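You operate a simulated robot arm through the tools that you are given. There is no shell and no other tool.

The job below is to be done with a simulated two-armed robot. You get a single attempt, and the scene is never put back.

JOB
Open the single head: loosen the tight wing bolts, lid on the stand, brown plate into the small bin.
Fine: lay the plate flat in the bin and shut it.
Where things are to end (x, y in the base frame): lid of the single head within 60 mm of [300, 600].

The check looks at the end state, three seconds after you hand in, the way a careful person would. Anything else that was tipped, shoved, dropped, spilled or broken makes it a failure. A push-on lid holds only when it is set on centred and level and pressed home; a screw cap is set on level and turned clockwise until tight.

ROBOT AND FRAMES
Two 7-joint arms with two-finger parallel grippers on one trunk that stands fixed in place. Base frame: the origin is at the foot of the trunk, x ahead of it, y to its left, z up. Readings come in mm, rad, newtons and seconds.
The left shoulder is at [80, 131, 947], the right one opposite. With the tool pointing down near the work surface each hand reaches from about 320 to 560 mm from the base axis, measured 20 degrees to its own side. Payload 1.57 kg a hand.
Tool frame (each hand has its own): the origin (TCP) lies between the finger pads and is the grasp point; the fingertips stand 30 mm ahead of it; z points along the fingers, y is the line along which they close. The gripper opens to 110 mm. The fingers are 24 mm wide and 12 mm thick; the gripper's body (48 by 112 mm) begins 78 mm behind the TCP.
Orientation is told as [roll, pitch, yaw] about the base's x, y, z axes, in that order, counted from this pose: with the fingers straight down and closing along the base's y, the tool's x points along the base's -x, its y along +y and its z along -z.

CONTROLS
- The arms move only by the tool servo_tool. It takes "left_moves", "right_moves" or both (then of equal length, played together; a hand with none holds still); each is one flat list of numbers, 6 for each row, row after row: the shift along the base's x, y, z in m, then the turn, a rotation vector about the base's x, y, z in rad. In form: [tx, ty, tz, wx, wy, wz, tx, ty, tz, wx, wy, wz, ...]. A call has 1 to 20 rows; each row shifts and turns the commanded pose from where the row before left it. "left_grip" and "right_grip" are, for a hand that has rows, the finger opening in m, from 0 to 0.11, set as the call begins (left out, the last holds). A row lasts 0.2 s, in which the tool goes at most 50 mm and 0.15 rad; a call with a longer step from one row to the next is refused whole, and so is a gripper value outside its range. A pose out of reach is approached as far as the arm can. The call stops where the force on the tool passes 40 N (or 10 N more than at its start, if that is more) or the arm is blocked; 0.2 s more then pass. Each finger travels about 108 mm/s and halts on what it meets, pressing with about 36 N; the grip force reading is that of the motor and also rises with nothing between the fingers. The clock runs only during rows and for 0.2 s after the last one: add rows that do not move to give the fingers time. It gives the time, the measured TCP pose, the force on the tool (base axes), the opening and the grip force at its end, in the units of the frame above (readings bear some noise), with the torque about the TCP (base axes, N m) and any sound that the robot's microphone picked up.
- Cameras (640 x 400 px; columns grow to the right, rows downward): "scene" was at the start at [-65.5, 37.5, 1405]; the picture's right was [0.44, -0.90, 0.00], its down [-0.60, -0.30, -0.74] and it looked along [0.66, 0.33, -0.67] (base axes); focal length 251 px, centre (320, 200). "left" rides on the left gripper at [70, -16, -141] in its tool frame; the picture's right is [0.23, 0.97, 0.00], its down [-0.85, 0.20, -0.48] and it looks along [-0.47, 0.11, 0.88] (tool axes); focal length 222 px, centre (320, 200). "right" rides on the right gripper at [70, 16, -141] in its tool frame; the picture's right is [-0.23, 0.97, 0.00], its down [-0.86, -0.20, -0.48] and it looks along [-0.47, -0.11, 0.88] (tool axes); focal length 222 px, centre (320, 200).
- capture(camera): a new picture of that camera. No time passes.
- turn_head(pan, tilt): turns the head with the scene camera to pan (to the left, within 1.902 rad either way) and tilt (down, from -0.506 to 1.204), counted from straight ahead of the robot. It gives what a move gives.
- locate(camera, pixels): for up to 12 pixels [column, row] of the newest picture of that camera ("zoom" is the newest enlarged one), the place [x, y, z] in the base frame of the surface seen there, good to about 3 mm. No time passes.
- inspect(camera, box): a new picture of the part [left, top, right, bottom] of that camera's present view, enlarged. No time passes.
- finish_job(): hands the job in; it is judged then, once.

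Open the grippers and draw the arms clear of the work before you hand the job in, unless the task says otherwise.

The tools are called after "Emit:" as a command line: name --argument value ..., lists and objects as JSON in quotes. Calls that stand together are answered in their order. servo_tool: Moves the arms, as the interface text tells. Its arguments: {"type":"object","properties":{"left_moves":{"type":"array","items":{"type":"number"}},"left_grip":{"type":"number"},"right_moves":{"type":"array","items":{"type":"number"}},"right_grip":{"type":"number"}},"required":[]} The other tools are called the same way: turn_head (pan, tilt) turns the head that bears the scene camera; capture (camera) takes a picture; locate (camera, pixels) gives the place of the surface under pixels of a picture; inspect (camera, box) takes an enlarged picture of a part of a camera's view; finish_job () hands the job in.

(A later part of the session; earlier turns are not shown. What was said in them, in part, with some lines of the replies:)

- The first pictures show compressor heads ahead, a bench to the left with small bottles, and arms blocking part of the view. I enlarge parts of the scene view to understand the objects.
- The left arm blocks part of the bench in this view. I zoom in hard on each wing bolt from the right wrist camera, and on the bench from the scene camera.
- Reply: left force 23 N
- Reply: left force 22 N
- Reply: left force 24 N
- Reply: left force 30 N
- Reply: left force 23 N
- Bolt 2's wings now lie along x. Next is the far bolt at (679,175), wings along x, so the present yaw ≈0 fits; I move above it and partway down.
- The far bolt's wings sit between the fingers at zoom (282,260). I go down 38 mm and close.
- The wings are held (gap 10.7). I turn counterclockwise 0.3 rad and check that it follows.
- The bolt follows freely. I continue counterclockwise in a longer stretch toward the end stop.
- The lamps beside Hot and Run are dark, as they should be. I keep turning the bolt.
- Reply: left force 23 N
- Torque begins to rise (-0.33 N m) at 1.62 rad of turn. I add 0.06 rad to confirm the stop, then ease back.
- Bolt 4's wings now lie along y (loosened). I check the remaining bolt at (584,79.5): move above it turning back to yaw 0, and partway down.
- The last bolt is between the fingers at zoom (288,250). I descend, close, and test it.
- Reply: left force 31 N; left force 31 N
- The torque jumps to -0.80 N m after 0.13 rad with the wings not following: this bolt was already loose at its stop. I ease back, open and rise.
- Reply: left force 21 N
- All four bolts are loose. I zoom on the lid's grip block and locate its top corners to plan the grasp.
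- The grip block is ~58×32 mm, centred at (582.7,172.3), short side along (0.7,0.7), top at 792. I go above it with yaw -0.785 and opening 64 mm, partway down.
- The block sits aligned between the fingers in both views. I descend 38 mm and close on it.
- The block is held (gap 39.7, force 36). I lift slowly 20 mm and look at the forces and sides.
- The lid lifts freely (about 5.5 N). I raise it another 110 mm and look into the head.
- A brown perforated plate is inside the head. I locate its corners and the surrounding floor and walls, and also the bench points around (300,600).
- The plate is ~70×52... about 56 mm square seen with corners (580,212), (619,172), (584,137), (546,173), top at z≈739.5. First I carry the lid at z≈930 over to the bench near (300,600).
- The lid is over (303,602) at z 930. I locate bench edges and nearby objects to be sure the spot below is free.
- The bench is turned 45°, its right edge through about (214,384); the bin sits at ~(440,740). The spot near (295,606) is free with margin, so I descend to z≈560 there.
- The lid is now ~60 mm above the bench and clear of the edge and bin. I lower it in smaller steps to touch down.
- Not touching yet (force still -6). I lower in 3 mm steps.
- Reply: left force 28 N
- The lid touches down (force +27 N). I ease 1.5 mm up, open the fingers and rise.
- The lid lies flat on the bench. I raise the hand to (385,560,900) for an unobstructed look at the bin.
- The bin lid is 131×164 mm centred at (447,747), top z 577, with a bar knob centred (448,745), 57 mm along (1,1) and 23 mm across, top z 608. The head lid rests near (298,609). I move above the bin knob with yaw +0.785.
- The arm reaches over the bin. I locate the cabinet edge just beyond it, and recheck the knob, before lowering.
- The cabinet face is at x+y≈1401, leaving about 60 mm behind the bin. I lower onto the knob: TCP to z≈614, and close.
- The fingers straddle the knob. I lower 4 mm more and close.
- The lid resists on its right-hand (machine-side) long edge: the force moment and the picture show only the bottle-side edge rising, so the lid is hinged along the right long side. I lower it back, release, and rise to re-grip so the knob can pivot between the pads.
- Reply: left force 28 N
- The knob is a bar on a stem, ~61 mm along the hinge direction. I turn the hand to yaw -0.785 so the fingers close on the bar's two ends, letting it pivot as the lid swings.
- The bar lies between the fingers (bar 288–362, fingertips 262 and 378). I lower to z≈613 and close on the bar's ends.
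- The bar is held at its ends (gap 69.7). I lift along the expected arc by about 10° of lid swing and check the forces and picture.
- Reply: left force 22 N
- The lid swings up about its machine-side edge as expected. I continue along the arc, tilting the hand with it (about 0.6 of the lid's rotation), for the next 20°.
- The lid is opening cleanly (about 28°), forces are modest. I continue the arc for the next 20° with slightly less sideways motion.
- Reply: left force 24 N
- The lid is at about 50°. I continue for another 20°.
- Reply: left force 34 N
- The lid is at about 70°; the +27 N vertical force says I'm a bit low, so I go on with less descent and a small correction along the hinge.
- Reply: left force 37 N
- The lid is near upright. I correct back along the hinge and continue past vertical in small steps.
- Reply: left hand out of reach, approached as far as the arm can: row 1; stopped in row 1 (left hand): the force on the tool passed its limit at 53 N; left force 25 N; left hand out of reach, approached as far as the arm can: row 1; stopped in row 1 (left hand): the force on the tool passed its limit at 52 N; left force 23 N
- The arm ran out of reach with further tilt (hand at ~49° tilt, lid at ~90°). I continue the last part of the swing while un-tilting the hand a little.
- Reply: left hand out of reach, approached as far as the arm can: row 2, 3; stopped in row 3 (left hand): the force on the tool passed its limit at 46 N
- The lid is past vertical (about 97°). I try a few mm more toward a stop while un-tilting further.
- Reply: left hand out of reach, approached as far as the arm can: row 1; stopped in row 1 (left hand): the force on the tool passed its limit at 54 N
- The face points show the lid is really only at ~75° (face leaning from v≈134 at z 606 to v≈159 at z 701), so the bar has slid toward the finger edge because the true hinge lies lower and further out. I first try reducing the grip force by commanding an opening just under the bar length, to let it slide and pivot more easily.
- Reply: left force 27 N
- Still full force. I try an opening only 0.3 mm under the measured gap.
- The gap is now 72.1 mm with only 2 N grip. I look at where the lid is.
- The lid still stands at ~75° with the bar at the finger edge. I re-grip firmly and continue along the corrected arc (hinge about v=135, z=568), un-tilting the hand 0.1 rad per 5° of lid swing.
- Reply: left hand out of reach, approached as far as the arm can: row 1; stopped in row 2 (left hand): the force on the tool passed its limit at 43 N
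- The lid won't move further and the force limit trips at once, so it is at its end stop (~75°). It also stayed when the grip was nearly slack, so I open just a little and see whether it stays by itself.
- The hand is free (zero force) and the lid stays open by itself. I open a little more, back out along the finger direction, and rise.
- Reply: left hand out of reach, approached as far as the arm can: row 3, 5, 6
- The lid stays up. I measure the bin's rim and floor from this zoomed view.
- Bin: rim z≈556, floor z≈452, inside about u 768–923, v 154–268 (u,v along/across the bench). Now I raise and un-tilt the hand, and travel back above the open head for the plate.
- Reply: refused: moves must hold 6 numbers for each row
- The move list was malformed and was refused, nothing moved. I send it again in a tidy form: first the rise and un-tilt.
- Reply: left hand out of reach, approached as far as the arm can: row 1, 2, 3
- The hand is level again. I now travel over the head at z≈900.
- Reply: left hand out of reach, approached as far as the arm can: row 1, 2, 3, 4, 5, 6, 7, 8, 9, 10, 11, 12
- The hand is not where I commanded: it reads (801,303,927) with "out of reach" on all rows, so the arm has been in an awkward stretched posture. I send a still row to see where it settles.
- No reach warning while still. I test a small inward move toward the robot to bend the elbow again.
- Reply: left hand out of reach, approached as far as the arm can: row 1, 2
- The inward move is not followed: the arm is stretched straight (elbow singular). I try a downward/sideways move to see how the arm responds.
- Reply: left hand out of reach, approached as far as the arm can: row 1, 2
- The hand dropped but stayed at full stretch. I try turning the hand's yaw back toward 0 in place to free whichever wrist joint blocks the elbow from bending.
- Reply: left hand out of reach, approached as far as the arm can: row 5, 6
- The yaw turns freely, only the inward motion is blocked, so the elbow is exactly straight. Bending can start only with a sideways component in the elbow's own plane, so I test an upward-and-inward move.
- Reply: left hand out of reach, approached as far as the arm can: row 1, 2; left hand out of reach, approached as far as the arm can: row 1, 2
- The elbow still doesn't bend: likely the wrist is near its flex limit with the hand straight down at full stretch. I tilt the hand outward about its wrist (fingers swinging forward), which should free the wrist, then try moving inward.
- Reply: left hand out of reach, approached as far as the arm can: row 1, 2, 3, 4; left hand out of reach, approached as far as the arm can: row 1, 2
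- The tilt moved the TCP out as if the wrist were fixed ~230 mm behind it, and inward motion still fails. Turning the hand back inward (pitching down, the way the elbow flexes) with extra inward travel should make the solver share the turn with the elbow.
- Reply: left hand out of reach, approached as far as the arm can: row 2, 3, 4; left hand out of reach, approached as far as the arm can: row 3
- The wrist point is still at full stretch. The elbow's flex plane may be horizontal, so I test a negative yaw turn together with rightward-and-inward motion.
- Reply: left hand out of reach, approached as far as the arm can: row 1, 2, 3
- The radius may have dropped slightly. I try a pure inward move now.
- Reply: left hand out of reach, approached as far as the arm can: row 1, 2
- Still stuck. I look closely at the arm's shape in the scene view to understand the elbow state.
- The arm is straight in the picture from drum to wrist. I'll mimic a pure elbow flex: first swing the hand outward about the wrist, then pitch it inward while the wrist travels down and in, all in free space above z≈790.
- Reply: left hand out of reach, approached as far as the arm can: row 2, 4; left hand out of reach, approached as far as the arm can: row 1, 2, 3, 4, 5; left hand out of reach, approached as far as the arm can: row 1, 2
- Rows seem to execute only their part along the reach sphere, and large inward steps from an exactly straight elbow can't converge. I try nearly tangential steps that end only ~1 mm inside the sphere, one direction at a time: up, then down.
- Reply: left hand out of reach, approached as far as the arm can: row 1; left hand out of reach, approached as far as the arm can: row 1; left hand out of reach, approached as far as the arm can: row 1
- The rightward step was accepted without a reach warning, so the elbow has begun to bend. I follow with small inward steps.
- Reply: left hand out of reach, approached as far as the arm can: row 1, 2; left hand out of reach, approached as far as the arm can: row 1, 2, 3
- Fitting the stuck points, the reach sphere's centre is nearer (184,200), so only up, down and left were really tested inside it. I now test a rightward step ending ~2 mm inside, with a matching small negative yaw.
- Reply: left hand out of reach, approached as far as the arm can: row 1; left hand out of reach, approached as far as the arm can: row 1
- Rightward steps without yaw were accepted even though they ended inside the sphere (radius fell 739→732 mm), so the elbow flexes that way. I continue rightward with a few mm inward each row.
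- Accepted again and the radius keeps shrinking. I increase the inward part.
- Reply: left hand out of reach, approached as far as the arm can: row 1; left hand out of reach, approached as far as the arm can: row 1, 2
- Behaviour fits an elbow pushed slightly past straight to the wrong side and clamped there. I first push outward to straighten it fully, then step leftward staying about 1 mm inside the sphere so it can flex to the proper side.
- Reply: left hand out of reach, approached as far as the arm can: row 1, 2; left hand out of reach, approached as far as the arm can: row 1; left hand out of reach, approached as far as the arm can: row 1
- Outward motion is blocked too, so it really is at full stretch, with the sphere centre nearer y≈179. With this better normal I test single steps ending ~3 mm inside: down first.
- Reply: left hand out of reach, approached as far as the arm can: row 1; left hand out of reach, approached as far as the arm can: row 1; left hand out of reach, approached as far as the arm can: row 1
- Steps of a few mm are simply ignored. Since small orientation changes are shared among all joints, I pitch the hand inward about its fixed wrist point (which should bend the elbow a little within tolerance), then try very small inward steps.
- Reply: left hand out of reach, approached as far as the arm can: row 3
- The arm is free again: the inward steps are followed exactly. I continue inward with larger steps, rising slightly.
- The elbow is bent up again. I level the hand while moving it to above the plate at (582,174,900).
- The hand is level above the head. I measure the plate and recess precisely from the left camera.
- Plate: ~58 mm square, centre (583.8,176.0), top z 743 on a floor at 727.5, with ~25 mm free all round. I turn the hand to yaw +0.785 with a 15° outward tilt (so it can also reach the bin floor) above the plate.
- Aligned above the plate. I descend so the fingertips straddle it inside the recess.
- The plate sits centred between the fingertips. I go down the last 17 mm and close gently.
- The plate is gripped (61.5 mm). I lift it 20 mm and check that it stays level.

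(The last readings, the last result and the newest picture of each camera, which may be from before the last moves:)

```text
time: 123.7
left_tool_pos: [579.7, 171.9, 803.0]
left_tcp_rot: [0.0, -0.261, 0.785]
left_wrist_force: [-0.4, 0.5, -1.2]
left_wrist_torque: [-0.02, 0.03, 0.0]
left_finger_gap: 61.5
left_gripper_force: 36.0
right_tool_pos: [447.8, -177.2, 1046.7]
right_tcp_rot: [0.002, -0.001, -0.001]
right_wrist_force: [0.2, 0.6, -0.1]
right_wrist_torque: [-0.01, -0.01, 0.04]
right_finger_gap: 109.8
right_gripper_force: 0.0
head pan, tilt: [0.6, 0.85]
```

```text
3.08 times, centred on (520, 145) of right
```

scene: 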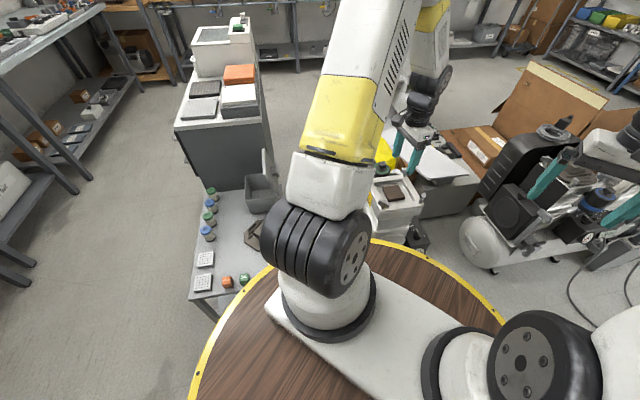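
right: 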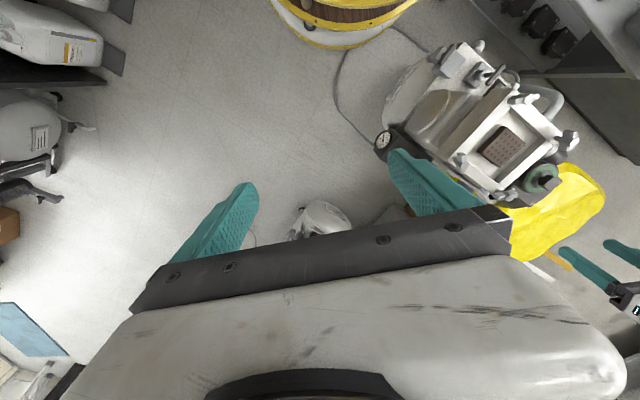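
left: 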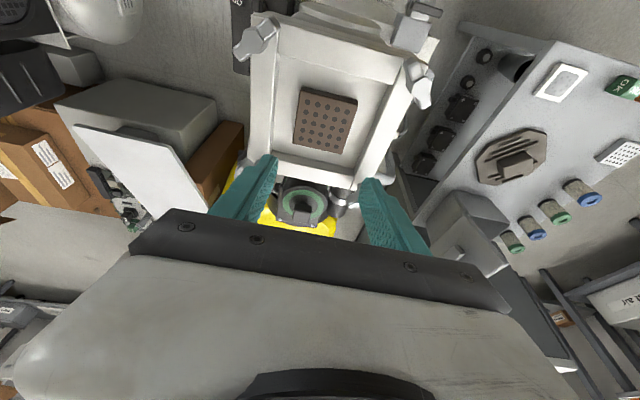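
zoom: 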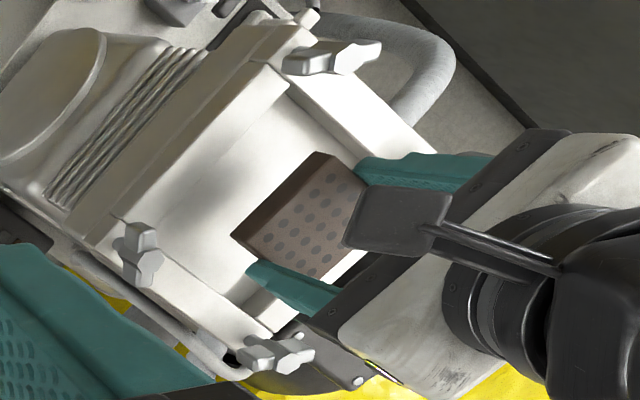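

The plate hangs level (corners z 781–785). I raise it and carry it to above the bin, at z≈850.

Emit:
servo_tool --left_moves '[0, 0, 0.045, 0, 0, 0, -0.0106, 0.0409, 0.0002, 0, 0, 0, -0.0106, 0.0409, 0.0002, 0, 0, 0, -0.0106, 0.0409, 0.0002, 0, 0, 0, -0.0106, 0.0409, 0.0002, 0, 0, 0, -0.0106, 0.0409, 0.0002, 0, 0, 0, -0.0106, 0.0409, 0.0002, 0, 0, 0, -0.0106, 0.0409, 0.0002, 0, 0, 0, -0.0106, 0.0409, 0.0002, 0, 0, 0, -0.0106, 0.0409, 0.0002, 0, 0, 0, -0.0106, 0.0409, 0.0002, 0, 0, 0, -0.0106, 0.0409, 0.0002, 0, 0, 0, -0.0106, 0.0409, 0.0002, 0, 0, 0, -0.0106, 0.0409, 0.0002, 0, 0, 0, -0.0106, 0.0409, 0.0002, 0, 0, 0, 0, 0, 0, 0, 0, 0]'

Emit:
turn_head --pan 1.0 --tilt 0.85

Emit:
capture --camera "scene"

Emit:
capture --camera "left"

```text
time: 127.1
left_tool_pos: [429.9, 745.0, 854.9]
left_tcp_rot: [0.002, -0.261, 0.785]
left_wrist_force: [0.0, 0.4, -1.4]
left_wrist_torque: [0.01, -0.02, 0.01]
left_finger_gap: 61.4
left_gripper_force: 36.2
right_tool_pos: [448.0, -178.3, 1048.0]
right_tcp_rot: [0.0, 0.001, -0.001]
right_wrist_force: [-0.2, -0.7, 0.0]
right_wrist_torque: [-0.03, 0.01, -0.01]
right_finger_gap: 110.0
right_gripper_force: 0.1
head pan, tilt: [0.6, 0.85]
```

```text
time: 128.0
left_tool_pos: [430.9, 744.4, 855.1]
left_tcp_rot: [0.002, -0.26, 0.787]
left_wrist_force: [-0.2, -0.5, -1.7]
left_wrist_torque: [-0.03, 0.03, -0.01]
left_finger_gap: 61.2
left_gripper_force: 36.7
right_tool_pos: [447.1, -177.4, 1046.2]
right_tcp_rot: [0.0, 0.0, 0.0]
right_wrist_force: [0.6, 0.2, 0.5]
right_wrist_torque: [0.0, 0.01, -0.02]
right_finger_gap: 109.9
right_gripper_force: 0.1
head pan, tilt: [1.0, 0.85]
```

```text
taken
```

scene: 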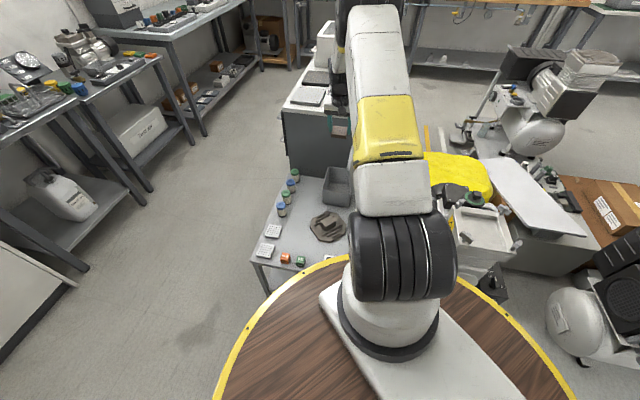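

```text
taken
```

left: 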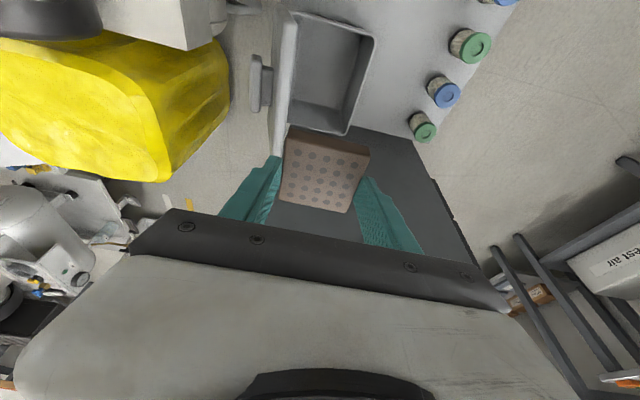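

The plate is above the bin and the bin and standing lid are in clear view. I locate the rim, floor and the lid's top edge to confirm clearances.

Emit:
inspect --camera "left" --box '[240, 0, 400, 160]'

Emit:
locate --camera "zoom" --pixels '[[215, 60], [195, 250], [170, 390], [228, 80], [535, 160], [420, 530], [290, 55], [400, 100], [350, 350], [210, 150], [480, 330], [330, 480]]'

```text
2.50 times, centred on (320, 80) of left
```

zoom: 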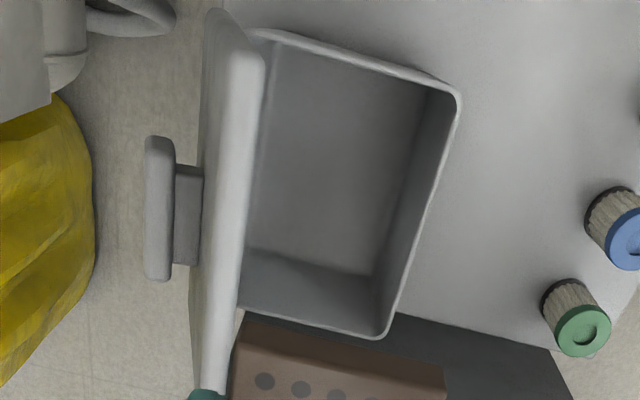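

```text
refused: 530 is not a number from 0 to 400
```

Emit:
locate --camera "zoom" --pixels '[[250, 70], [235, 200], [215, 350], [220, 100], [460, 98], [385, 335], [275, 35], [340, 150], [420, 120], [330, 230], [205, 200], [245, 305]]'

```text
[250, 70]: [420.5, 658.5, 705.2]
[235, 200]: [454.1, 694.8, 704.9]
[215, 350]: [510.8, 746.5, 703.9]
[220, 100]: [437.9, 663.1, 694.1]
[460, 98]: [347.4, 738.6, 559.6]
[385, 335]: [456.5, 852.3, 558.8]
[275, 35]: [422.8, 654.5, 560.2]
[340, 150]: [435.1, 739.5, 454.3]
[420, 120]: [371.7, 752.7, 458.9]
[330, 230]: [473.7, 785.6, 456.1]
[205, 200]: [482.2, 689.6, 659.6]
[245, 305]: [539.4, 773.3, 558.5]
```

The bin interior is v≈168–274 with the lid's top edge at v≤173, z≈705. I shift 6 mm away from the lid, lean the hand 12° toward the bottle side for clearance, and descend to z≈640.

Emit:
servo_tool --left_moves '[-0.0021, 0.0021, -0.02, -0.0742, -0.0742, 0, -0.0021, 0.0021, -0.02, -0.0742, -0.0742, 0, 0, 0, -0.045, 0, 0, 0, 0, 0, -0.045, 0, 0, 0, 0, 0, -0.045, 0, 0, 0, 0, 0, -0.04, 0, 0, 0, 0, 0, 0, 0, 0, 0]'

Emit:
capture --camera "left"

Emit:
inspect --camera "scene" --box '[290, 130, 390, 230]'

```text
time: 129.6
left_tool_pos: [430.2, 748.2, 636.0]
left_tcp_rot: [-0.217, -0.257, 0.842]
left_wrist_force: [-0.4, 0.1, -2.1]
left_wrist_torque: [0.0, 0.04, 0.01]
left_finger_gap: 61.4
left_gripper_force: 36.4
right_tool_pos: [447.6, -177.4, 1047.6]
right_tcp_rot: [0.0, 0.0, 0.0]
right_wrist_force: [0.5, 0.3, -0.5]
right_wrist_torque: [0.0, -0.04, -0.02]
right_finger_gap: 110.2
right_gripper_force: 0.1
head pan, tilt: [1.0, 0.85]
```

```text
taken
```

left: 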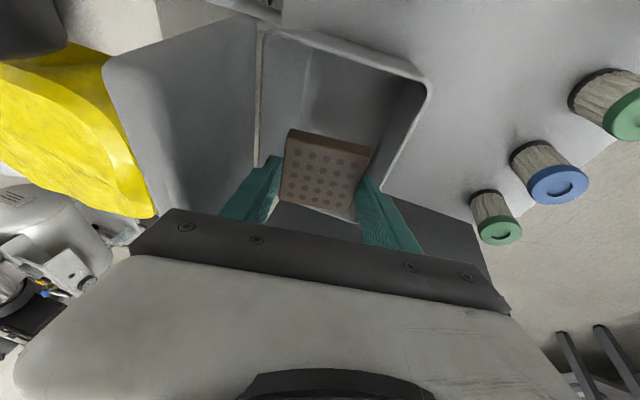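

```text
4.00 times, centred on (340, 180) of scene
```

zoom: 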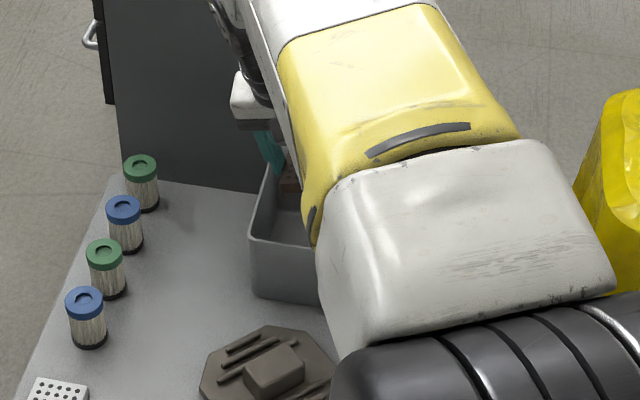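

Clearance looks fine: the lid face is at left of the hand and the plate heads into the bin opening. I descend further to z≈540.

Emit:
servo_tool --left_moves '[-0.001, 0.001, -0.03, 0, 0, 0, -0.001, 0.001, -0.03, 0, 0, 0, 0, 0, -0.03, 0, 0, 0, 0, 0, 0, 0, 0, 0]'

Emit:
capture --camera "left"

Emit:
locate --camera "left" --pixels '[[292, 135], [365, 152], [350, 212], [283, 200], [400, 120], [330, 90], [260, 120]]'

```text
time: 130.6
left_tool_pos: [429.6, 749.4, 545.2]
left_tcp_rot: [-0.219, -0.255, 0.839]
left_wrist_force: [14.1, -11.9, 0.7]
left_wrist_torque: [0.27, 0.38, 0.26]
left_finger_gap: 61.4
left_gripper_force: 36.2
right_tool_pos: [448.6, -177.5, 1045.9]
right_tcp_rot: [-0.001, 0.001, -0.001]
right_wrist_force: [-0.2, -0.5, -0.3]
right_wrist_torque: [0.02, -0.02, 0.02]
right_finger_gap: 110.1
right_gripper_force: 0.0
head pan, tilt: [1.0, 0.85]
```

```text
taken
```

left: 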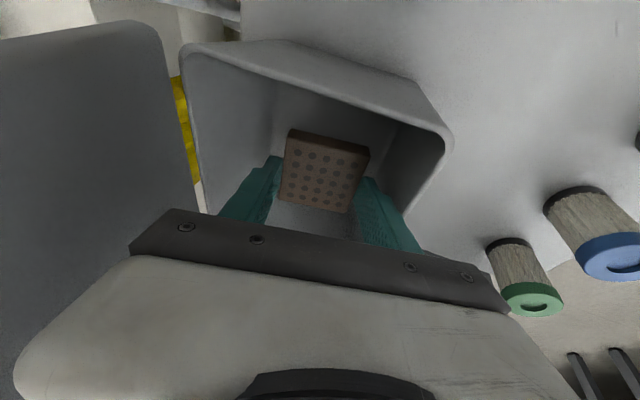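

```text
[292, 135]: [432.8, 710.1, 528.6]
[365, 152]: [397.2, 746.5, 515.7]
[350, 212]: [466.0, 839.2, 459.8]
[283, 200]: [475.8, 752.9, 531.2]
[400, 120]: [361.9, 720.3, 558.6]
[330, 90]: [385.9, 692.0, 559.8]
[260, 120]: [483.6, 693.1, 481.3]
```

A side force of about 18 N appears: the leaning finger is touching the bottle-side rim. I lift 3 mm, reduce the lean to about 6° and shift 5 mm toward the lid side.

Emit:
servo_tool --left_moves '[0.0018, -0.0018, 0.002, 0, 0, 0, 0.0017, -0.0017, 0.001, 0.0389, 0.0389, 0, 0, 0, 0, 0.0389, 0.0389, 0, 0, 0, 0, 0, 0, 0]'

Emit:
capture --camera "left"

```text
time: 131.6
left_tool_pos: [428.8, 748.1, 548.4]
left_tcp_rot: [-0.099, -0.262, 0.81]
left_wrist_force: [0.1, -0.5, -0.7]
left_wrist_torque: [0.02, 0.06, 0.01]
left_finger_gap: 61.2
left_gripper_force: 36.4
right_tool_pos: [447.4, -177.0, 1047.0]
right_tcp_rot: [0.001, 0.0, 0.0]
right_wrist_force: [-0.5, 0.4, 0.8]
right_wrist_torque: [0.01, -0.02, 0.02]
right_finger_gap: 110.0
right_gripper_force: 0.1
head pan, tilt: [1.0, 0.85]
```

```text
taken
```

left: 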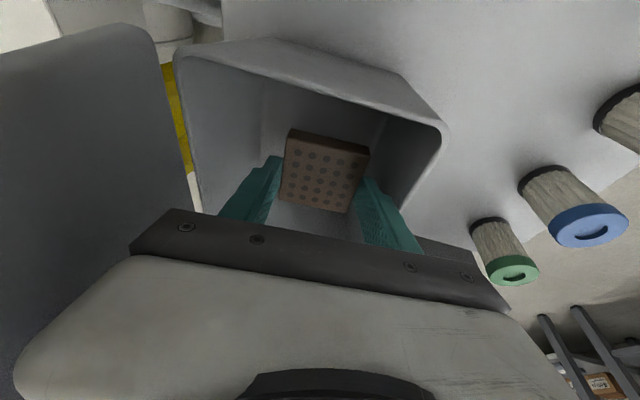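

The contact is gone. I descend to z≈515 and bring the lean to zero.

Emit:
servo_tool --left_moves '[0.001, -0.001, -0.017, 0, 0, 0, 0.001, -0.001, -0.017, 0.035, 0.035, 0, 0.0005, -0.0005, 0, 0.035, 0.035, 0, 0, 0, 0, 0, 0, 0]'

Emit:
capture --camera "left"

Emit:
locate --camera "left" --pixels '[[295, 140], [362, 156], [345, 205], [285, 192], [322, 170], [440, 120], [200, 60], [310, 215]]'

```text
time: 132.6
left_tool_pos: [430.5, 743.7, 515.9]
left_tcp_rot: [0.002, -0.263, 0.786]
left_wrist_force: [0.5, -0.7, -2.4]
left_wrist_torque: [-0.01, 0.01, -0.01]
left_finger_gap: 61.3
left_gripper_force: 36.2
right_tool_pos: [449.1, -175.9, 1047.2]
right_tcp_rot: [0.001, 0.0, 0.0]
right_wrist_force: [0.1, -0.2, -0.1]
right_wrist_torque: [0.04, 0.04, -0.06]
right_finger_gap: 109.9
right_gripper_force: 0.1
head pan, tilt: [1.0, 0.85]
```

```text
taken
```

left: 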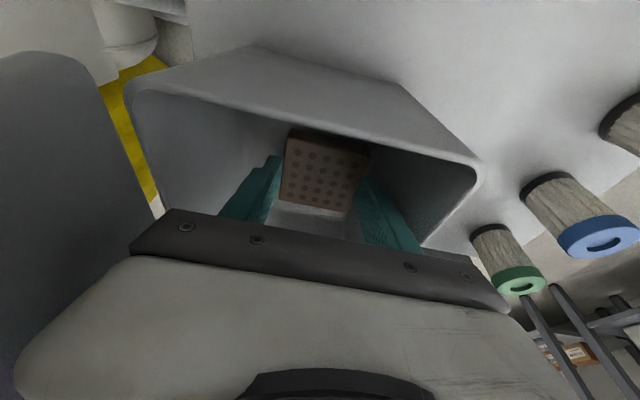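

```text
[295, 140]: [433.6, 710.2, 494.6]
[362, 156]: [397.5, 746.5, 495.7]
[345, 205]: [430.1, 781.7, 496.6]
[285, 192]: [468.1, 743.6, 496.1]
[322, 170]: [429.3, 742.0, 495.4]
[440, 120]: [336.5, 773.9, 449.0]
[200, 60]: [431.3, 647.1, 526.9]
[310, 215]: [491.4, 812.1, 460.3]
```

The plate is level (z≈495) at the middle of the bin. I lower it to within ~2 mm of the floor.

Emit:
servo_tool --left_moves '[0, 0, -0.01, 0, 0, 0, 0, 0, -0.008, 0, 0, 0, 0, 0, -0.004, 0, 0, 0, 0, 0, 0, 0, 0, 0]'

Emit:
capture --camera "left"

Emit:
locate --camera "left" --pixels '[[295, 140], [362, 156], [345, 205], [285, 192], [322, 170], [310, 213]]'

```text
time: 133.6
left_tool_pos: [430.9, 744.7, 494.2]
left_tcp_rot: [-0.002, -0.262, 0.786]
left_wrist_force: [0.1, -0.5, -2.7]
left_wrist_torque: [0.0, 0.01, 0.0]
left_finger_gap: 61.6
left_gripper_force: 36.0
right_tool_pos: [447.4, -178.2, 1046.7]
right_tcp_rot: [0.001, 0.002, 0.0]
right_wrist_force: [0.2, 0.6, 0.3]
right_wrist_torque: [-0.01, 0.03, 0.01]
right_finger_gap: 110.0
right_gripper_force: 0.0
head pan, tilt: [1.0, 0.85]
```

```text
taken
```

left: 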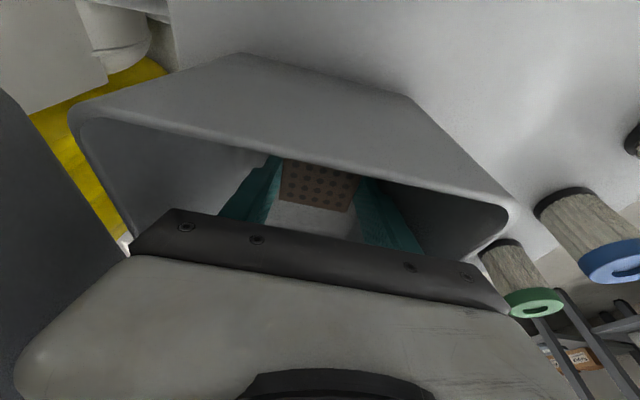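

```text
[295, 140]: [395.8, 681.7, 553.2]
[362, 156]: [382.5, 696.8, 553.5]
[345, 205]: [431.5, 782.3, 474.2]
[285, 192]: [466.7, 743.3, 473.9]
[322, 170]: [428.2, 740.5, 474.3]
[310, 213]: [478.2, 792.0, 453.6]
```

The plate's top is at 474 (bottom ≈458.5), floor 454. I lower 2 mm twice, watching the force.

Emit:
servo_tool --left_moves '[0, 0, -0.002, 0, 0, 0]'

Emit:
servo_tool --left_moves '[0, 0, -0.002, 0, 0, 0]'

```text
time: 134.0
left_tool_pos: [431.9, 744.8, 493.3]
left_tcp_rot: [0.0, -0.261, 0.785]
left_wrist_force: [0.2, 0.0, -2.3]
left_wrist_torque: [-0.05, -0.01, 0.01]
left_finger_gap: 61.4
left_gripper_force: 36.2
right_tool_pos: [447.5, -176.2, 1046.4]
right_tcp_rot: [0.0, 0.0, 0.001]
right_wrist_force: [0.1, 0.2, -0.1]
right_wrist_torque: [0.01, -0.03, -0.01]
right_finger_gap: 110.3
right_gripper_force: 0.0
head pan, tilt: [1.0, 0.85]
```

```text
time: 134.4
left_tool_pos: [430.9, 743.8, 491.6]
left_tcp_rot: [0.0, -0.263, 0.787]
left_wrist_force: [-2.8, -6.5, 9.0]
left_wrist_torque: [0.47, 0.6, 0.44]
left_finger_gap: 61.4
left_gripper_force: 35.9
right_tool_pos: [448.4, -178.5, 1047.3]
right_tcp_rot: [-0.001, 0.001, -0.001]
right_wrist_force: [-0.2, 0.8, 0.7]
right_wrist_torque: [-0.03, 0.02, 0.0]
right_finger_gap: 110.0
right_gripper_force: 0.1
head pan, tilt: [1.0, 0.85]
```

Light contact (9 N). I open the fingers to release the plate.

Emit:
servo_tool --left_moves '[0, 0, 0.001, 0, 0, 0, 0, 0, 0, 0, 0, 0]' --left_grip 0.067

Emit:
capture --camera "left"

Emit:
locate --camera "left" --pixels '[[300, 170], [350, 185], [345, 200], [290, 190], [322, 180], [310, 213]]'

```text
time: 135.0
left_tool_pos: [432.4, 744.3, 490.9]
left_tcp_rot: [0.001, -0.263, 0.785]
left_wrist_force: [-0.3, -0.3, 1.7]
left_wrist_torque: [-0.03, 0.03, -0.04]
left_finger_gap: 66.8
left_gripper_force: 0.2
right_tool_pos: [447.8, -177.3, 1046.0]
right_tcp_rot: [0.0, 0.001, 0.0]
right_wrist_force: [-0.3, -0.5, 0.5]
right_wrist_torque: [0.0, -0.01, 0.01]
right_finger_gap: 110.0
right_gripper_force: 0.1
head pan, tilt: [1.0, 0.85]
```

```text
taken
```

left: 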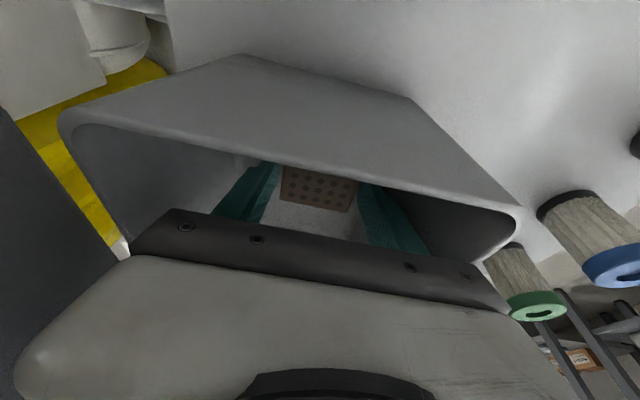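

```text
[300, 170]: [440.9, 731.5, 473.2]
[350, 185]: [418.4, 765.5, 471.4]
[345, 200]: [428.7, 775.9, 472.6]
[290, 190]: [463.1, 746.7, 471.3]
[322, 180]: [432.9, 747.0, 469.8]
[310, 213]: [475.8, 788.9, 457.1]
```

The plate is resting on the bin floor (top z≈471). I back the hand out the same way: straight up, then leaning away from the lid as it clears.

Emit:
servo_tool --left_moves '[0, 0, 0.01, 0, 0, 0, 0, 0, 0.012, 0, 0, 0, 0, 0, 0.012, -0.0354, -0.0354, 0, -0.001, 0.001, 0.012, -0.0354, -0.0354, 0, -0.0014, 0.0014, 0.012, -0.0212, -0.0212, 0, -0.0014, 0.0014, 0.015, -0.0212, -0.0212, 0, -0.0014, 0.0014, 0.015, -0.0283, -0.0283, 0]'

Emit:
capture --camera "left"

```text
time: 136.6
left_tool_pos: [427.1, 749.1, 581.1]
left_tcp_rot: [-0.206, -0.257, 0.841]
left_wrist_force: [-0.1, -0.3, 0.5]
left_wrist_torque: [0.01, 0.04, -0.01]
left_finger_gap: 66.7
left_gripper_force: 0.1
right_tool_pos: [449.3, -177.7, 1046.4]
right_tcp_rot: [0.0, 0.0, 0.0]
right_wrist_force: [-0.2, -0.2, 0.0]
right_wrist_torque: [0.01, -0.01, 0.02]
right_finger_gap: 110.1
right_gripper_force: 0.1
head pan, tilt: [1.0, 0.85]
```

```text
taken
```

left: 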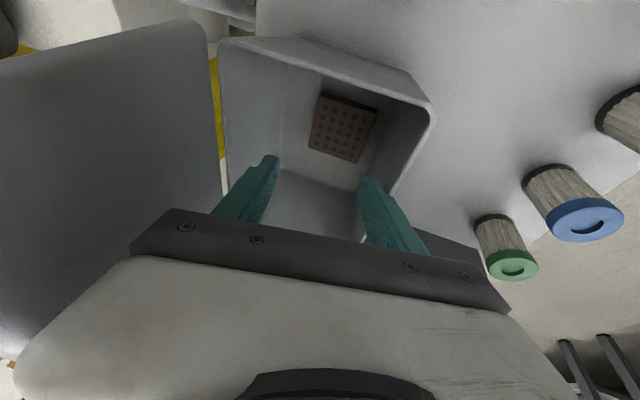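

No contact, and the plate lies flat on the bin floor. I continue straight up to z≈800.

Emit:
servo_tool --left_moves '[-0.001, 0.001, 0.03, 0, 0, 0, -0.001, 0.001, 0.04, 0, 0, 0, 0, 0, 0.045, 0, 0, 0, 0, 0, 0.045, 0, 0, 0, 0, 0, 0.045, 0.0742, 0.0742, 0, 0, 0, 0.02, 0.0742, 0.0742, 0, 0, 0, 0, 0, 0, 0]'

Emit:
capture --camera "left"

Emit:
inspect --camera "left" --box '[230, 0, 410, 170]'

```text
time: 138.2
left_tool_pos: [425.3, 751.7, 805.3]
left_tcp_rot: [0.012, -0.262, 0.785]
left_wrist_force: [-1.0, 0.4, 0.2]
left_wrist_torque: [0.0, 0.03, -0.01]
left_finger_gap: 66.6
left_gripper_force: 0.0
right_tool_pos: [448.7, -177.2, 1047.2]
right_tcp_rot: [0.001, 0.001, 0.001]
right_wrist_force: [-0.5, 0.3, 1.1]
right_wrist_torque: [-0.02, 0.02, 0.0]
right_finger_gap: 109.9
right_gripper_force: 0.1
head pan, tilt: [1.0, 0.85]
```

```text
taken
```

left: 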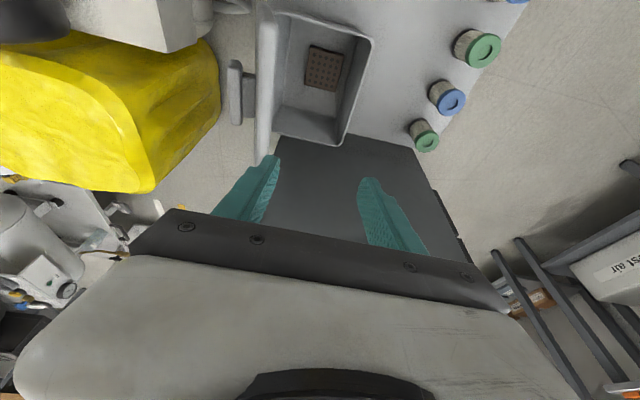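

```text
2.35 times, centred on (320, 85) of left
```

zoom: 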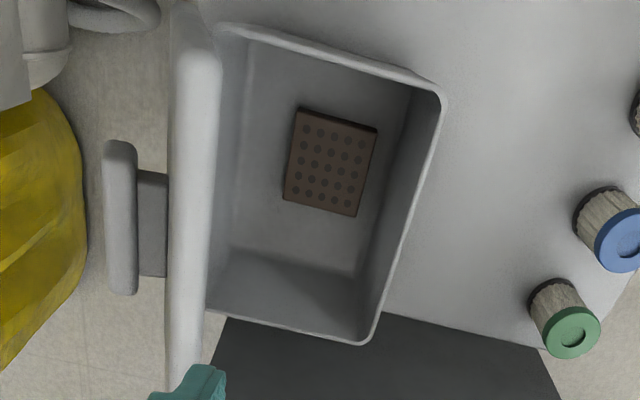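

The plate lies flat in the bin. To shut the lid I level the hand, close the fingers, and go round to the outer (machine) side of the standing lid at u≈790, v≈110.

Emit:
servo_tool --left_moves '[0.0139, -0.0288, 0, -0.0463, 0.0463, 0, 0.0139, -0.0288, 0, -0.0463, 0.0463, 0, 0.0139, -0.0288, 0, -0.0463, 0.0463, 0, 0.0139, -0.0288, 0, -0.0463, 0.0463, 0, 0, 0, 0, 0, 0, 0]' --left_grip 0.0

Emit:
capture --camera "left"

Emit:
capture --camera "scene"

```text
time: 139.4
left_tool_pos: [482.9, 634.6, 802.9]
left_tcp_rot: [0.01, 0.0, 0.784]
left_wrist_force: [-0.6, 0.0, 0.1]
left_wrist_torque: [-0.03, -0.01, 0.0]
left_finger_gap: 0.2
left_gripper_force: 21.5
right_tool_pos: [447.7, -176.9, 1047.0]
right_tcp_rot: [0.001, 0.0, -0.001]
right_wrist_force: [-0.2, -0.3, 0.4]
right_wrist_torque: [0.02, -0.02, 0.01]
right_finger_gap: 110.0
right_gripper_force: 0.0
head pan, tilt: [1.0, 0.85]
```

```text
taken
```

left: 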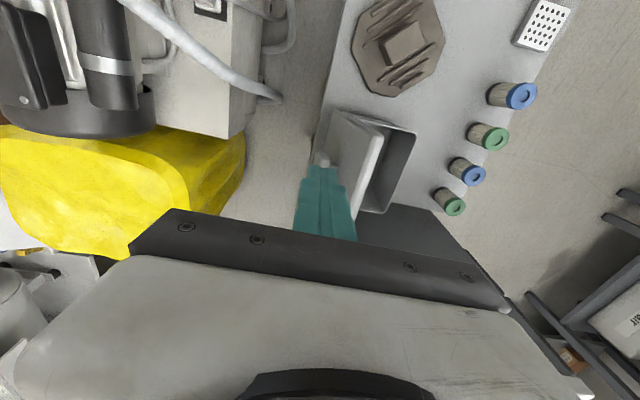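

```text
taken
```

scene: 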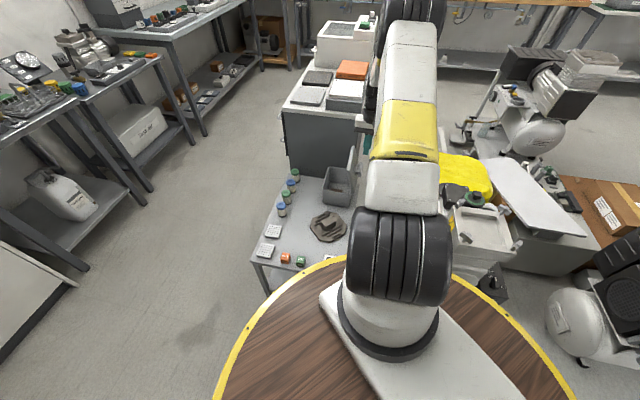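

I check where the knob is relative to the fingertips before lowering.

Emit:
inspect --camera "left" --box '[270, 80, 430, 220]'

Emit:
locate --camera "zoom" --pixels '[[205, 300], [210, 280], [250, 130], [440, 215], [330, 360], [385, 290], [300, 200], [230, 230], [420, 180], [560, 195], [490, 530]]'

```text
2.86 times, centred on (350, 150) of left
```

zoom: 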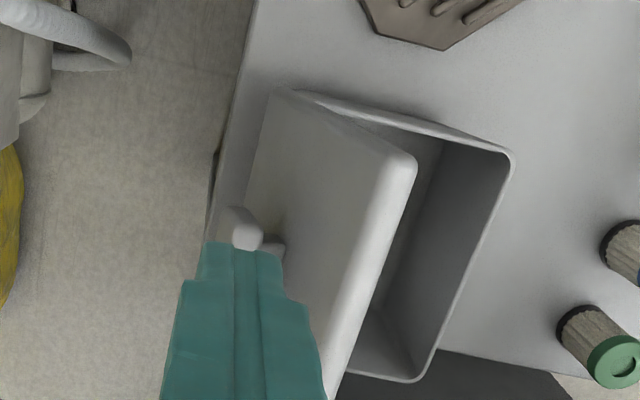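

```text
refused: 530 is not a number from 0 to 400
```

Emit:
locate --camera "zoom" --pixels '[[240, 215], [250, 240], [280, 110], [385, 160], [330, 360], [385, 270], [320, 180], [265, 170], [412, 170], [510, 165], [415, 375], [215, 170]]'

```text
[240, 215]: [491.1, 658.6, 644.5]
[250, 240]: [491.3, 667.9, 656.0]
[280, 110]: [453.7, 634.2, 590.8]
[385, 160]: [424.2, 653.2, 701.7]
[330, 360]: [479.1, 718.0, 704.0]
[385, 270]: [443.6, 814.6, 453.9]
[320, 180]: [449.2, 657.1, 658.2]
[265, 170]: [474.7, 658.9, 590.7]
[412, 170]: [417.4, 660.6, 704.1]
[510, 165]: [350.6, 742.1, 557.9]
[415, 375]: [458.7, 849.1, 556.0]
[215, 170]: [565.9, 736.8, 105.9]
```

The knob's near end is at u≈812, clear of the fingers at u≤802. I shift 6 mm further from it and lower to z≈707 beside the lid's outer face.

Emit:
servo_tool --left_moves '[-0.0042, -0.0042, -0.03, 0, 0, 0, 0, 0, -0.04, 0, 0, 0, 0, 0, -0.026, 0, 0, 0, 0, 0, 0, 0, 0, 0]'

Emit:
inspect --camera "left" --box '[240, 60, 430, 220]'

Emit:
inspect --camera "scene" --box '[300, 140, 380, 220]'

```text
time: 140.4
left_tool_pos: [476.2, 632.7, 706.4]
left_tcp_rot: [0.011, -0.001, 0.783]
left_wrist_force: [-0.5, 0.4, -0.5]
left_wrist_torque: [0.02, -0.04, 0.0]
left_finger_gap: 0.0
left_gripper_force: 21.5
right_tool_pos: [448.0, -176.2, 1046.8]
right_tcp_rot: [0.0, 0.0, 0.0]
right_wrist_force: [0.0, 0.3, 0.5]
right_wrist_torque: [-0.01, 0.0, 0.0]
right_finger_gap: 110.0
right_gripper_force: 0.1
head pan, tilt: [1.0, 0.85]
```

```text
2.50 times, centred on (335, 140) of left
```

zoom: 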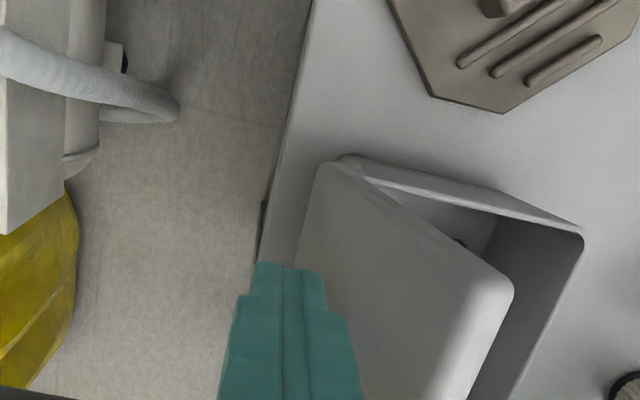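

```text
5.00 times, centred on (340, 180) of scene
```

zoom: 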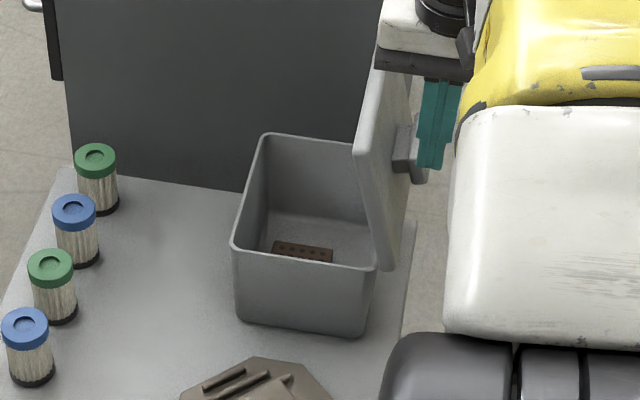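

The hand is beside the lid's outer face with ~29 mm to go. I move toward the lid until contact and begin the push.

Emit:
servo_tool --left_moves '[-0.0106, 0.0106, 0, 0, 0, 0, -0.0106, 0.0106, 0, 0, 0, 0, -0.005, 0.005, 0, 0, 0, 0, -0.004, 0.004, -0.001, 0, 0, 0]'

Emit:
inspect --camera "scene" --box '[300, 140, 380, 220]'

```text
time: 141.4
left_tool_pos: [444.9, 662.6, 707.9]
left_tcp_rot: [0.011, 0.0, 0.781]
left_wrist_force: [0.3, 1.1, -0.4]
left_wrist_torque: [0.02, 0.02, 0.02]
left_finger_gap: 0.1
left_gripper_force: 21.3
right_tool_pos: [448.2, -177.7, 1046.6]
right_tcp_rot: [0.0, 0.0, 0.0]
right_wrist_force: [-0.4, -0.2, 0.9]
right_wrist_torque: [0.0, 0.05, 0.0]
right_finger_gap: 109.9
right_gripper_force: 0.0
head pan, tilt: [1.0, 0.85]
```

```text
5.00 times, centred on (340, 180) of scene
```

zoom: 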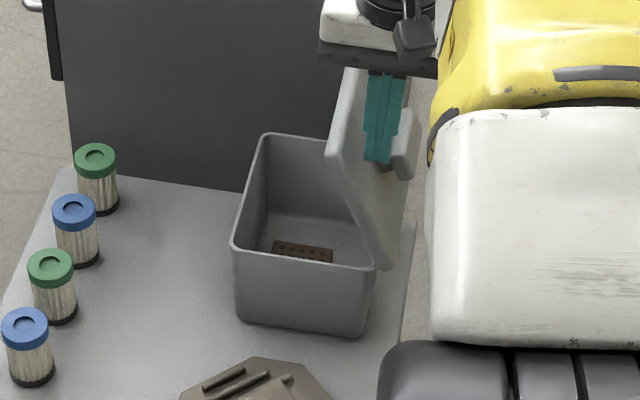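

The lid moves easily with the finger. I continue following its arc: toward the bottle side and down.

Emit:
servo_tool --left_moves '[-0.0058, 0.0058, -0.005, 0, 0, 0, -0.0058, 0.0058, -0.005, 0, 0, 0, -0.0046, 0.0046, -0.0035, 0, 0, 0, -0.0046, 0.0046, -0.0035, 0, 0, 0]'

Emit:
inspect --camera "scene" --box '[300, 140, 380, 220]'

```text
time: 142.4
left_tool_pos: [423.2, 683.9, 691.9]
left_tcp_rot: [0.01, -0.001, 0.784]
left_wrist_force: [-0.6, 0.2, -0.1]
left_wrist_torque: [-0.03, 0.02, -0.02]
left_finger_gap: 0.0
left_gripper_force: 21.2
right_tool_pos: [448.3, -177.8, 1046.9]
right_tcp_rot: [0.0, 0.001, -0.001]
right_wrist_force: [0.5, 0.2, -0.1]
right_wrist_torque: [-0.01, 0.0, 0.02]
right_finger_gap: 109.7
right_gripper_force: 0.0
head pan, tilt: [1.0, 0.85]
```

```text
5.00 times, centred on (340, 180) of scene
```

zoom: 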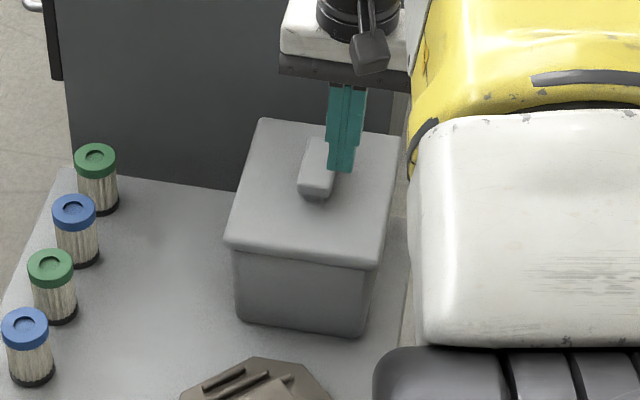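

The lid has swung shut. I check that it sits level and fully closed.

Emit:
locate --camera "zoom" --pixels '[[265, 130], [240, 235], [370, 250], [392, 145], [290, 220], [310, 150], [320, 175], [380, 200], [255, 180], [240, 270]]'

Emit:
capture --camera "left"

```text
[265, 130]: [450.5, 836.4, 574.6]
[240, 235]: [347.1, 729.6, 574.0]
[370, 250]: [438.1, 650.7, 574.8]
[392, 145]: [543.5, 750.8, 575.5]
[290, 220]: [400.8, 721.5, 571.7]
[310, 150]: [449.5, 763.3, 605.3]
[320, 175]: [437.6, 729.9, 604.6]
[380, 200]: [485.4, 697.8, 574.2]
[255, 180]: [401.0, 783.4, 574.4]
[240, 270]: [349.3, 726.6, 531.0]
```

```text
taken
```

left: 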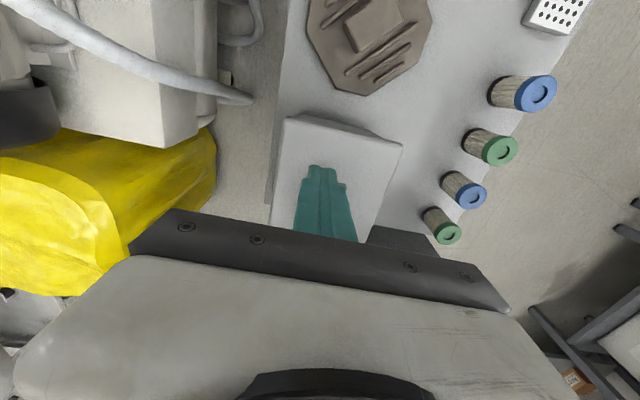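

The lid top reads z≈574–575 at all corners, so it is level and closed. I press it lightly near its free edge to be sure it is home.

Emit:
servo_tool --left_moves '[-0.0189, 0.024, 0, 0, 0, 0, -0.0189, 0.024, -0.01, 0, 0, 0, 0, 0, -0.035, 0, 0, 0, 0, 0, -0.025, 0, 0, 0, 0, 0, -0.008, 0, 0, 0]'

Emit:
servo_tool --left_moves '[0, 0, -0.004, 0, 0, 0]'

Emit:
servo_tool --left_moves '[0, 0, -0.003, 0, 0, 0]'

```text
time: 143.6
left_tool_pos: [386.9, 729.9, 611.9]
left_tcp_rot: [0.009, -0.002, 0.784]
left_wrist_force: [-0.6, -0.3, -0.9]
left_wrist_torque: [0.01, 0.0, -0.02]
left_finger_gap: 0.1
left_gripper_force: 21.6
right_tool_pos: [448.2, -177.3, 1046.6]
right_tcp_rot: [0.001, 0.001, 0.0]
right_wrist_force: [0.2, 0.2, 0.3]
right_wrist_torque: [0.02, -0.02, 0.03]
right_finger_gap: 110.0
right_gripper_force: 0.2
head pan, tilt: [1.0, 0.85]
```

```text
time: 144.0
left_tool_pos: [386.4, 730.5, 607.2]
left_tcp_rot: [0.011, -0.001, 0.784]
left_wrist_force: [0.1, -0.3, 0.4]
left_wrist_torque: [0.01, 0.02, 0.0]
left_finger_gap: 0.0
left_gripper_force: 21.2
right_tool_pos: [448.3, -177.5, 1046.8]
right_tcp_rot: [0.001, 0.0, 0.001]
right_wrist_force: [-0.3, 0.6, -0.2]
right_wrist_torque: [-0.04, 0.0, -0.01]
right_finger_gap: 110.1
right_gripper_force: 0.1
head pan, tilt: [1.0, 0.85]
```

```text
time: 144.4
left_tool_pos: [386.4, 730.1, 607.0]
left_tcp_rot: [0.012, -0.001, 0.784]
left_wrist_force: [-3.6, -6.0, 13.3]
left_wrist_torque: [-0.2, 0.06, -0.05]
left_finger_gap: 0.0
left_gripper_force: 20.9
right_tool_pos: [448.5, -177.4, 1047.0]
right_tcp_rot: [0.001, 0.002, 0.002]
right_wrist_force: [-0.8, -0.2, 0.4]
right_wrist_torque: [0.0, -0.03, 0.0]
right_finger_gap: 109.8
right_gripper_force: 0.1
head pan, tilt: [1.0, 0.85]
```

The lid presses firm at z≈577, its original closed height. I lift off and rise well clear.

Emit:
servo_tool --left_moves '[0, 0, 0.01, 0, 0, 0, 0, 0, 0.04, 0, 0, 0, 0, 0, 0.045, 0, 0, 0, 0, 0, 0.045, 0, 0, 0, 0, 0, 0.045, 0, 0, 0, 0, -0.02, 0.04, 0, 0, 0, 0, -0.03, 0.03, 0, 0, 0, 0, -0.03, 0.03, 0, 0, 0, 0, -0.03, 0.03, 0, 0, 0]' --left_grip 0.06

Emit:
capture --camera "left"

Emit:
capture --camera "scene"

Emit:
inspect --camera "right" --box '[440, 80, 600, 210]'

```text
time: 146.4
left_tool_pos: [387.3, 620.3, 916.6]
left_tcp_rot: [0.009, -0.001, 0.784]
left_wrist_force: [1.0, 1.1, -0.3]
left_wrist_torque: [-0.01, -0.01, 0.0]
left_finger_gap: 60.1
left_gripper_force: 0.1
right_tool_pos: [448.9, -176.9, 1047.3]
right_tcp_rot: [0.001, 0.0, 0.0]
right_wrist_force: [0.5, -0.1, 0.5]
right_wrist_torque: [-0.05, 0.01, 0.01]
right_finger_gap: 110.0
right_gripper_force: 0.1
head pan, tilt: [1.0, 0.85]
```

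```text
taken
```

left: 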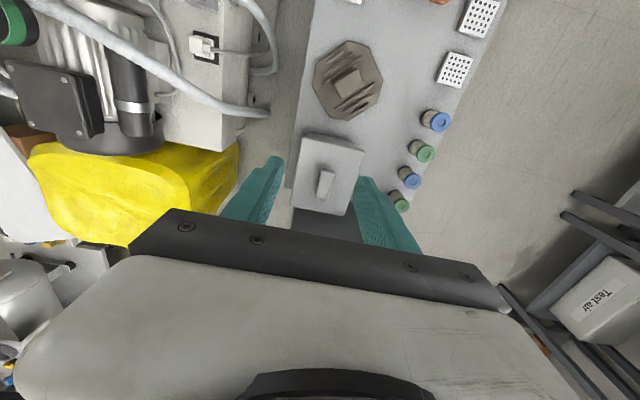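

```text
taken
```

scene: 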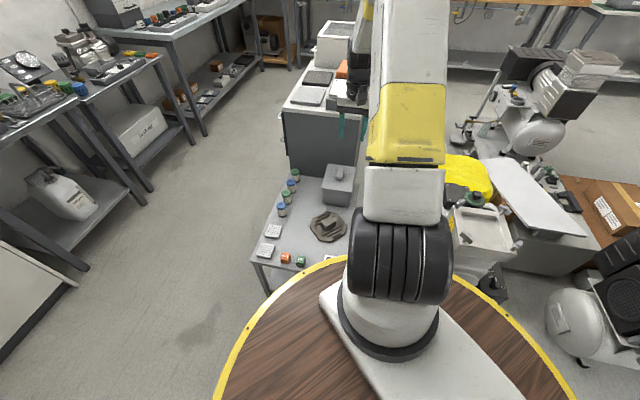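

```text
3.08 times, centred on (520, 145) of right
```

zoom: 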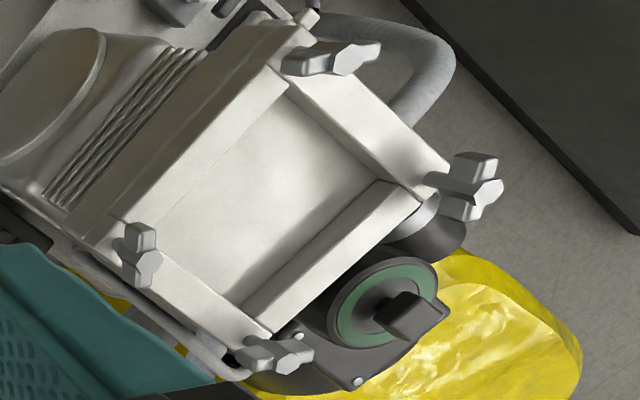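

I verify final positions: the head lid's centre, and the bin lid corners against their original places.

Emit:
inspect --camera "left" --box '[270, 20, 420, 220]'

Emit:
locate --camera "left" --pixels '[[306, 135], [362, 150], [345, 213], [292, 205], [325, 183], [336, 78], [362, 72], [372, 90], [345, 97], [353, 83], [313, 80], [380, 75]]'

```text
2.00 times, centred on (345, 120) of left
```

zoom: 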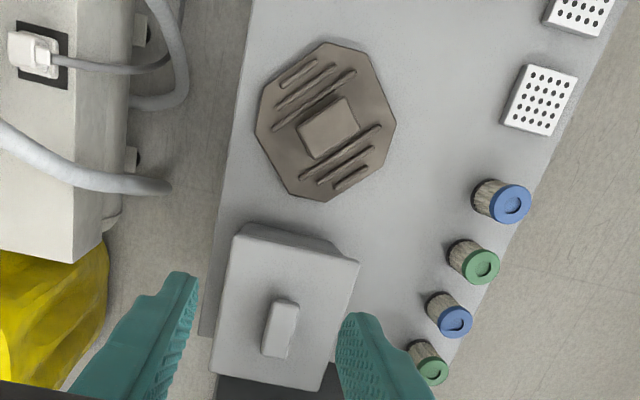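

```text
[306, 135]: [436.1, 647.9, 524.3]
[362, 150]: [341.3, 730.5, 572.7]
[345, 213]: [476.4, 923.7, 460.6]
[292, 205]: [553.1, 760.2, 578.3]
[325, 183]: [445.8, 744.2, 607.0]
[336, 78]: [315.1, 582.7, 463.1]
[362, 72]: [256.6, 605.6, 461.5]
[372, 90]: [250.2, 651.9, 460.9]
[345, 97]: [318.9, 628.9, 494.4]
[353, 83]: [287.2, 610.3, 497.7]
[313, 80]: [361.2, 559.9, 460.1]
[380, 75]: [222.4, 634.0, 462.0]
```

The bin hasn't moved (knob at (446,744)), and the head lid is centred near (295,608) on the bench. I open the left gripper fully and withdraw the hand to its starting place.

Emit:
servo_tool --left_moves '[0, -0.0154, 0.0207, 0, 0, -0.1307, 0, -0.0154, 0.0207, 0, 0, -0.1307, 0, -0.0154, 0.0207, 0, 0, -0.1307, 0, -0.0154, 0.0207, 0, 0, -0.1307, 0, -0.0154, 0.0207, 0, 0, -0.1307, 0, -0.0154, 0.0207, 0, 0, -0.1307, 0, 0, 0, 0, 0, 0, 0, 0, 0, 0, 0, 0]' --left_grip 0.11

Emit:
capture --camera "left"

Emit:
inspect --camera "right" --box '[360, 60, 600, 210]'

```text
time: 148.2
left_tool_pos: [384.4, 530.3, 1043.2]
left_tcp_rot: [0.011, 0.001, 0.0]
left_wrist_force: [-0.7, 0.3, -1.0]
left_wrist_torque: [-0.01, 0.0, 0.03]
left_finger_gap: 110.2
left_gripper_force: 0.2
right_tool_pos: [448.2, -177.9, 1048.0]
right_tcp_rot: [0.0, 0.001, -0.001]
right_wrist_force: [0.2, 0.1, 0.6]
right_wrist_torque: [-0.02, 0.0, 0.0]
right_finger_gap: 110.1
right_gripper_force: 0.1
head pan, tilt: [1.0, 0.85]
```

```text
taken
```

left: 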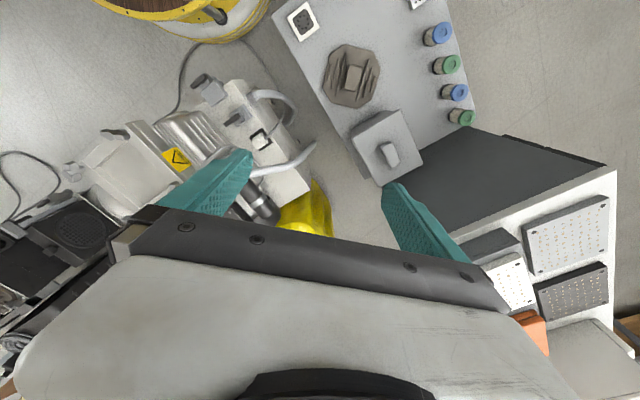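

```text
2.67 times, centred on (480, 135) of right
```

zoom: 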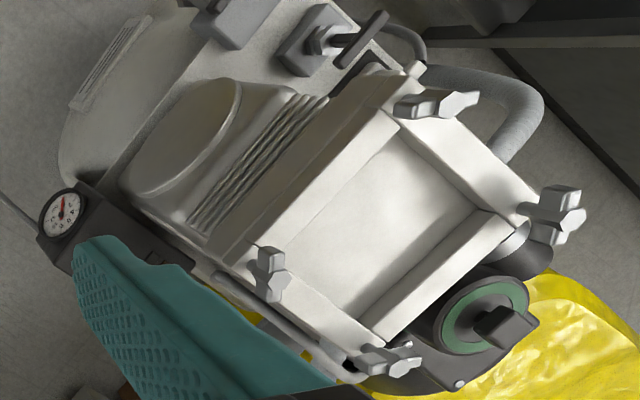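

Everything is in place: all four wing bolts are loose, the head is empty, and its lid lies flat on the bench near (295,608). The brown plate is flat in the closed bin, and both hands are open and clear, so I hand the job in.

Emit:
finish_job

```text
The job is handed in.
```

The job is done and handed in. I have not had the check's verdict.

- **Wing bolts:** Two were tight, and I turned them counterclockwise about 90° to their stops. The other two were already loose at their stops.
- **Head lid:** It lies flat on the bench, centred at about [295, 608], which is within 10 mm of [300, 600]. I took the left bench at that spot to be the stand.
- **Brown plate:** It lies flat on the bin floor.
- **Bin:** The lid is hinged. It fell shut by itself partway through closing, and I then pressed it down until it sat level at its original height.
- **Unplanned contact:** While I lowered the plate, a finger pressed the bin's rim with about 18 N. The bin's position reads the same as before.
- **Left arm:** It locked out straight on the way back from the bin, so I worked it free in open air. It touched nothing while doing so.
- **Everything else:** From the last pictures, nothing else was moved. Both grippers are open and clear of the work.
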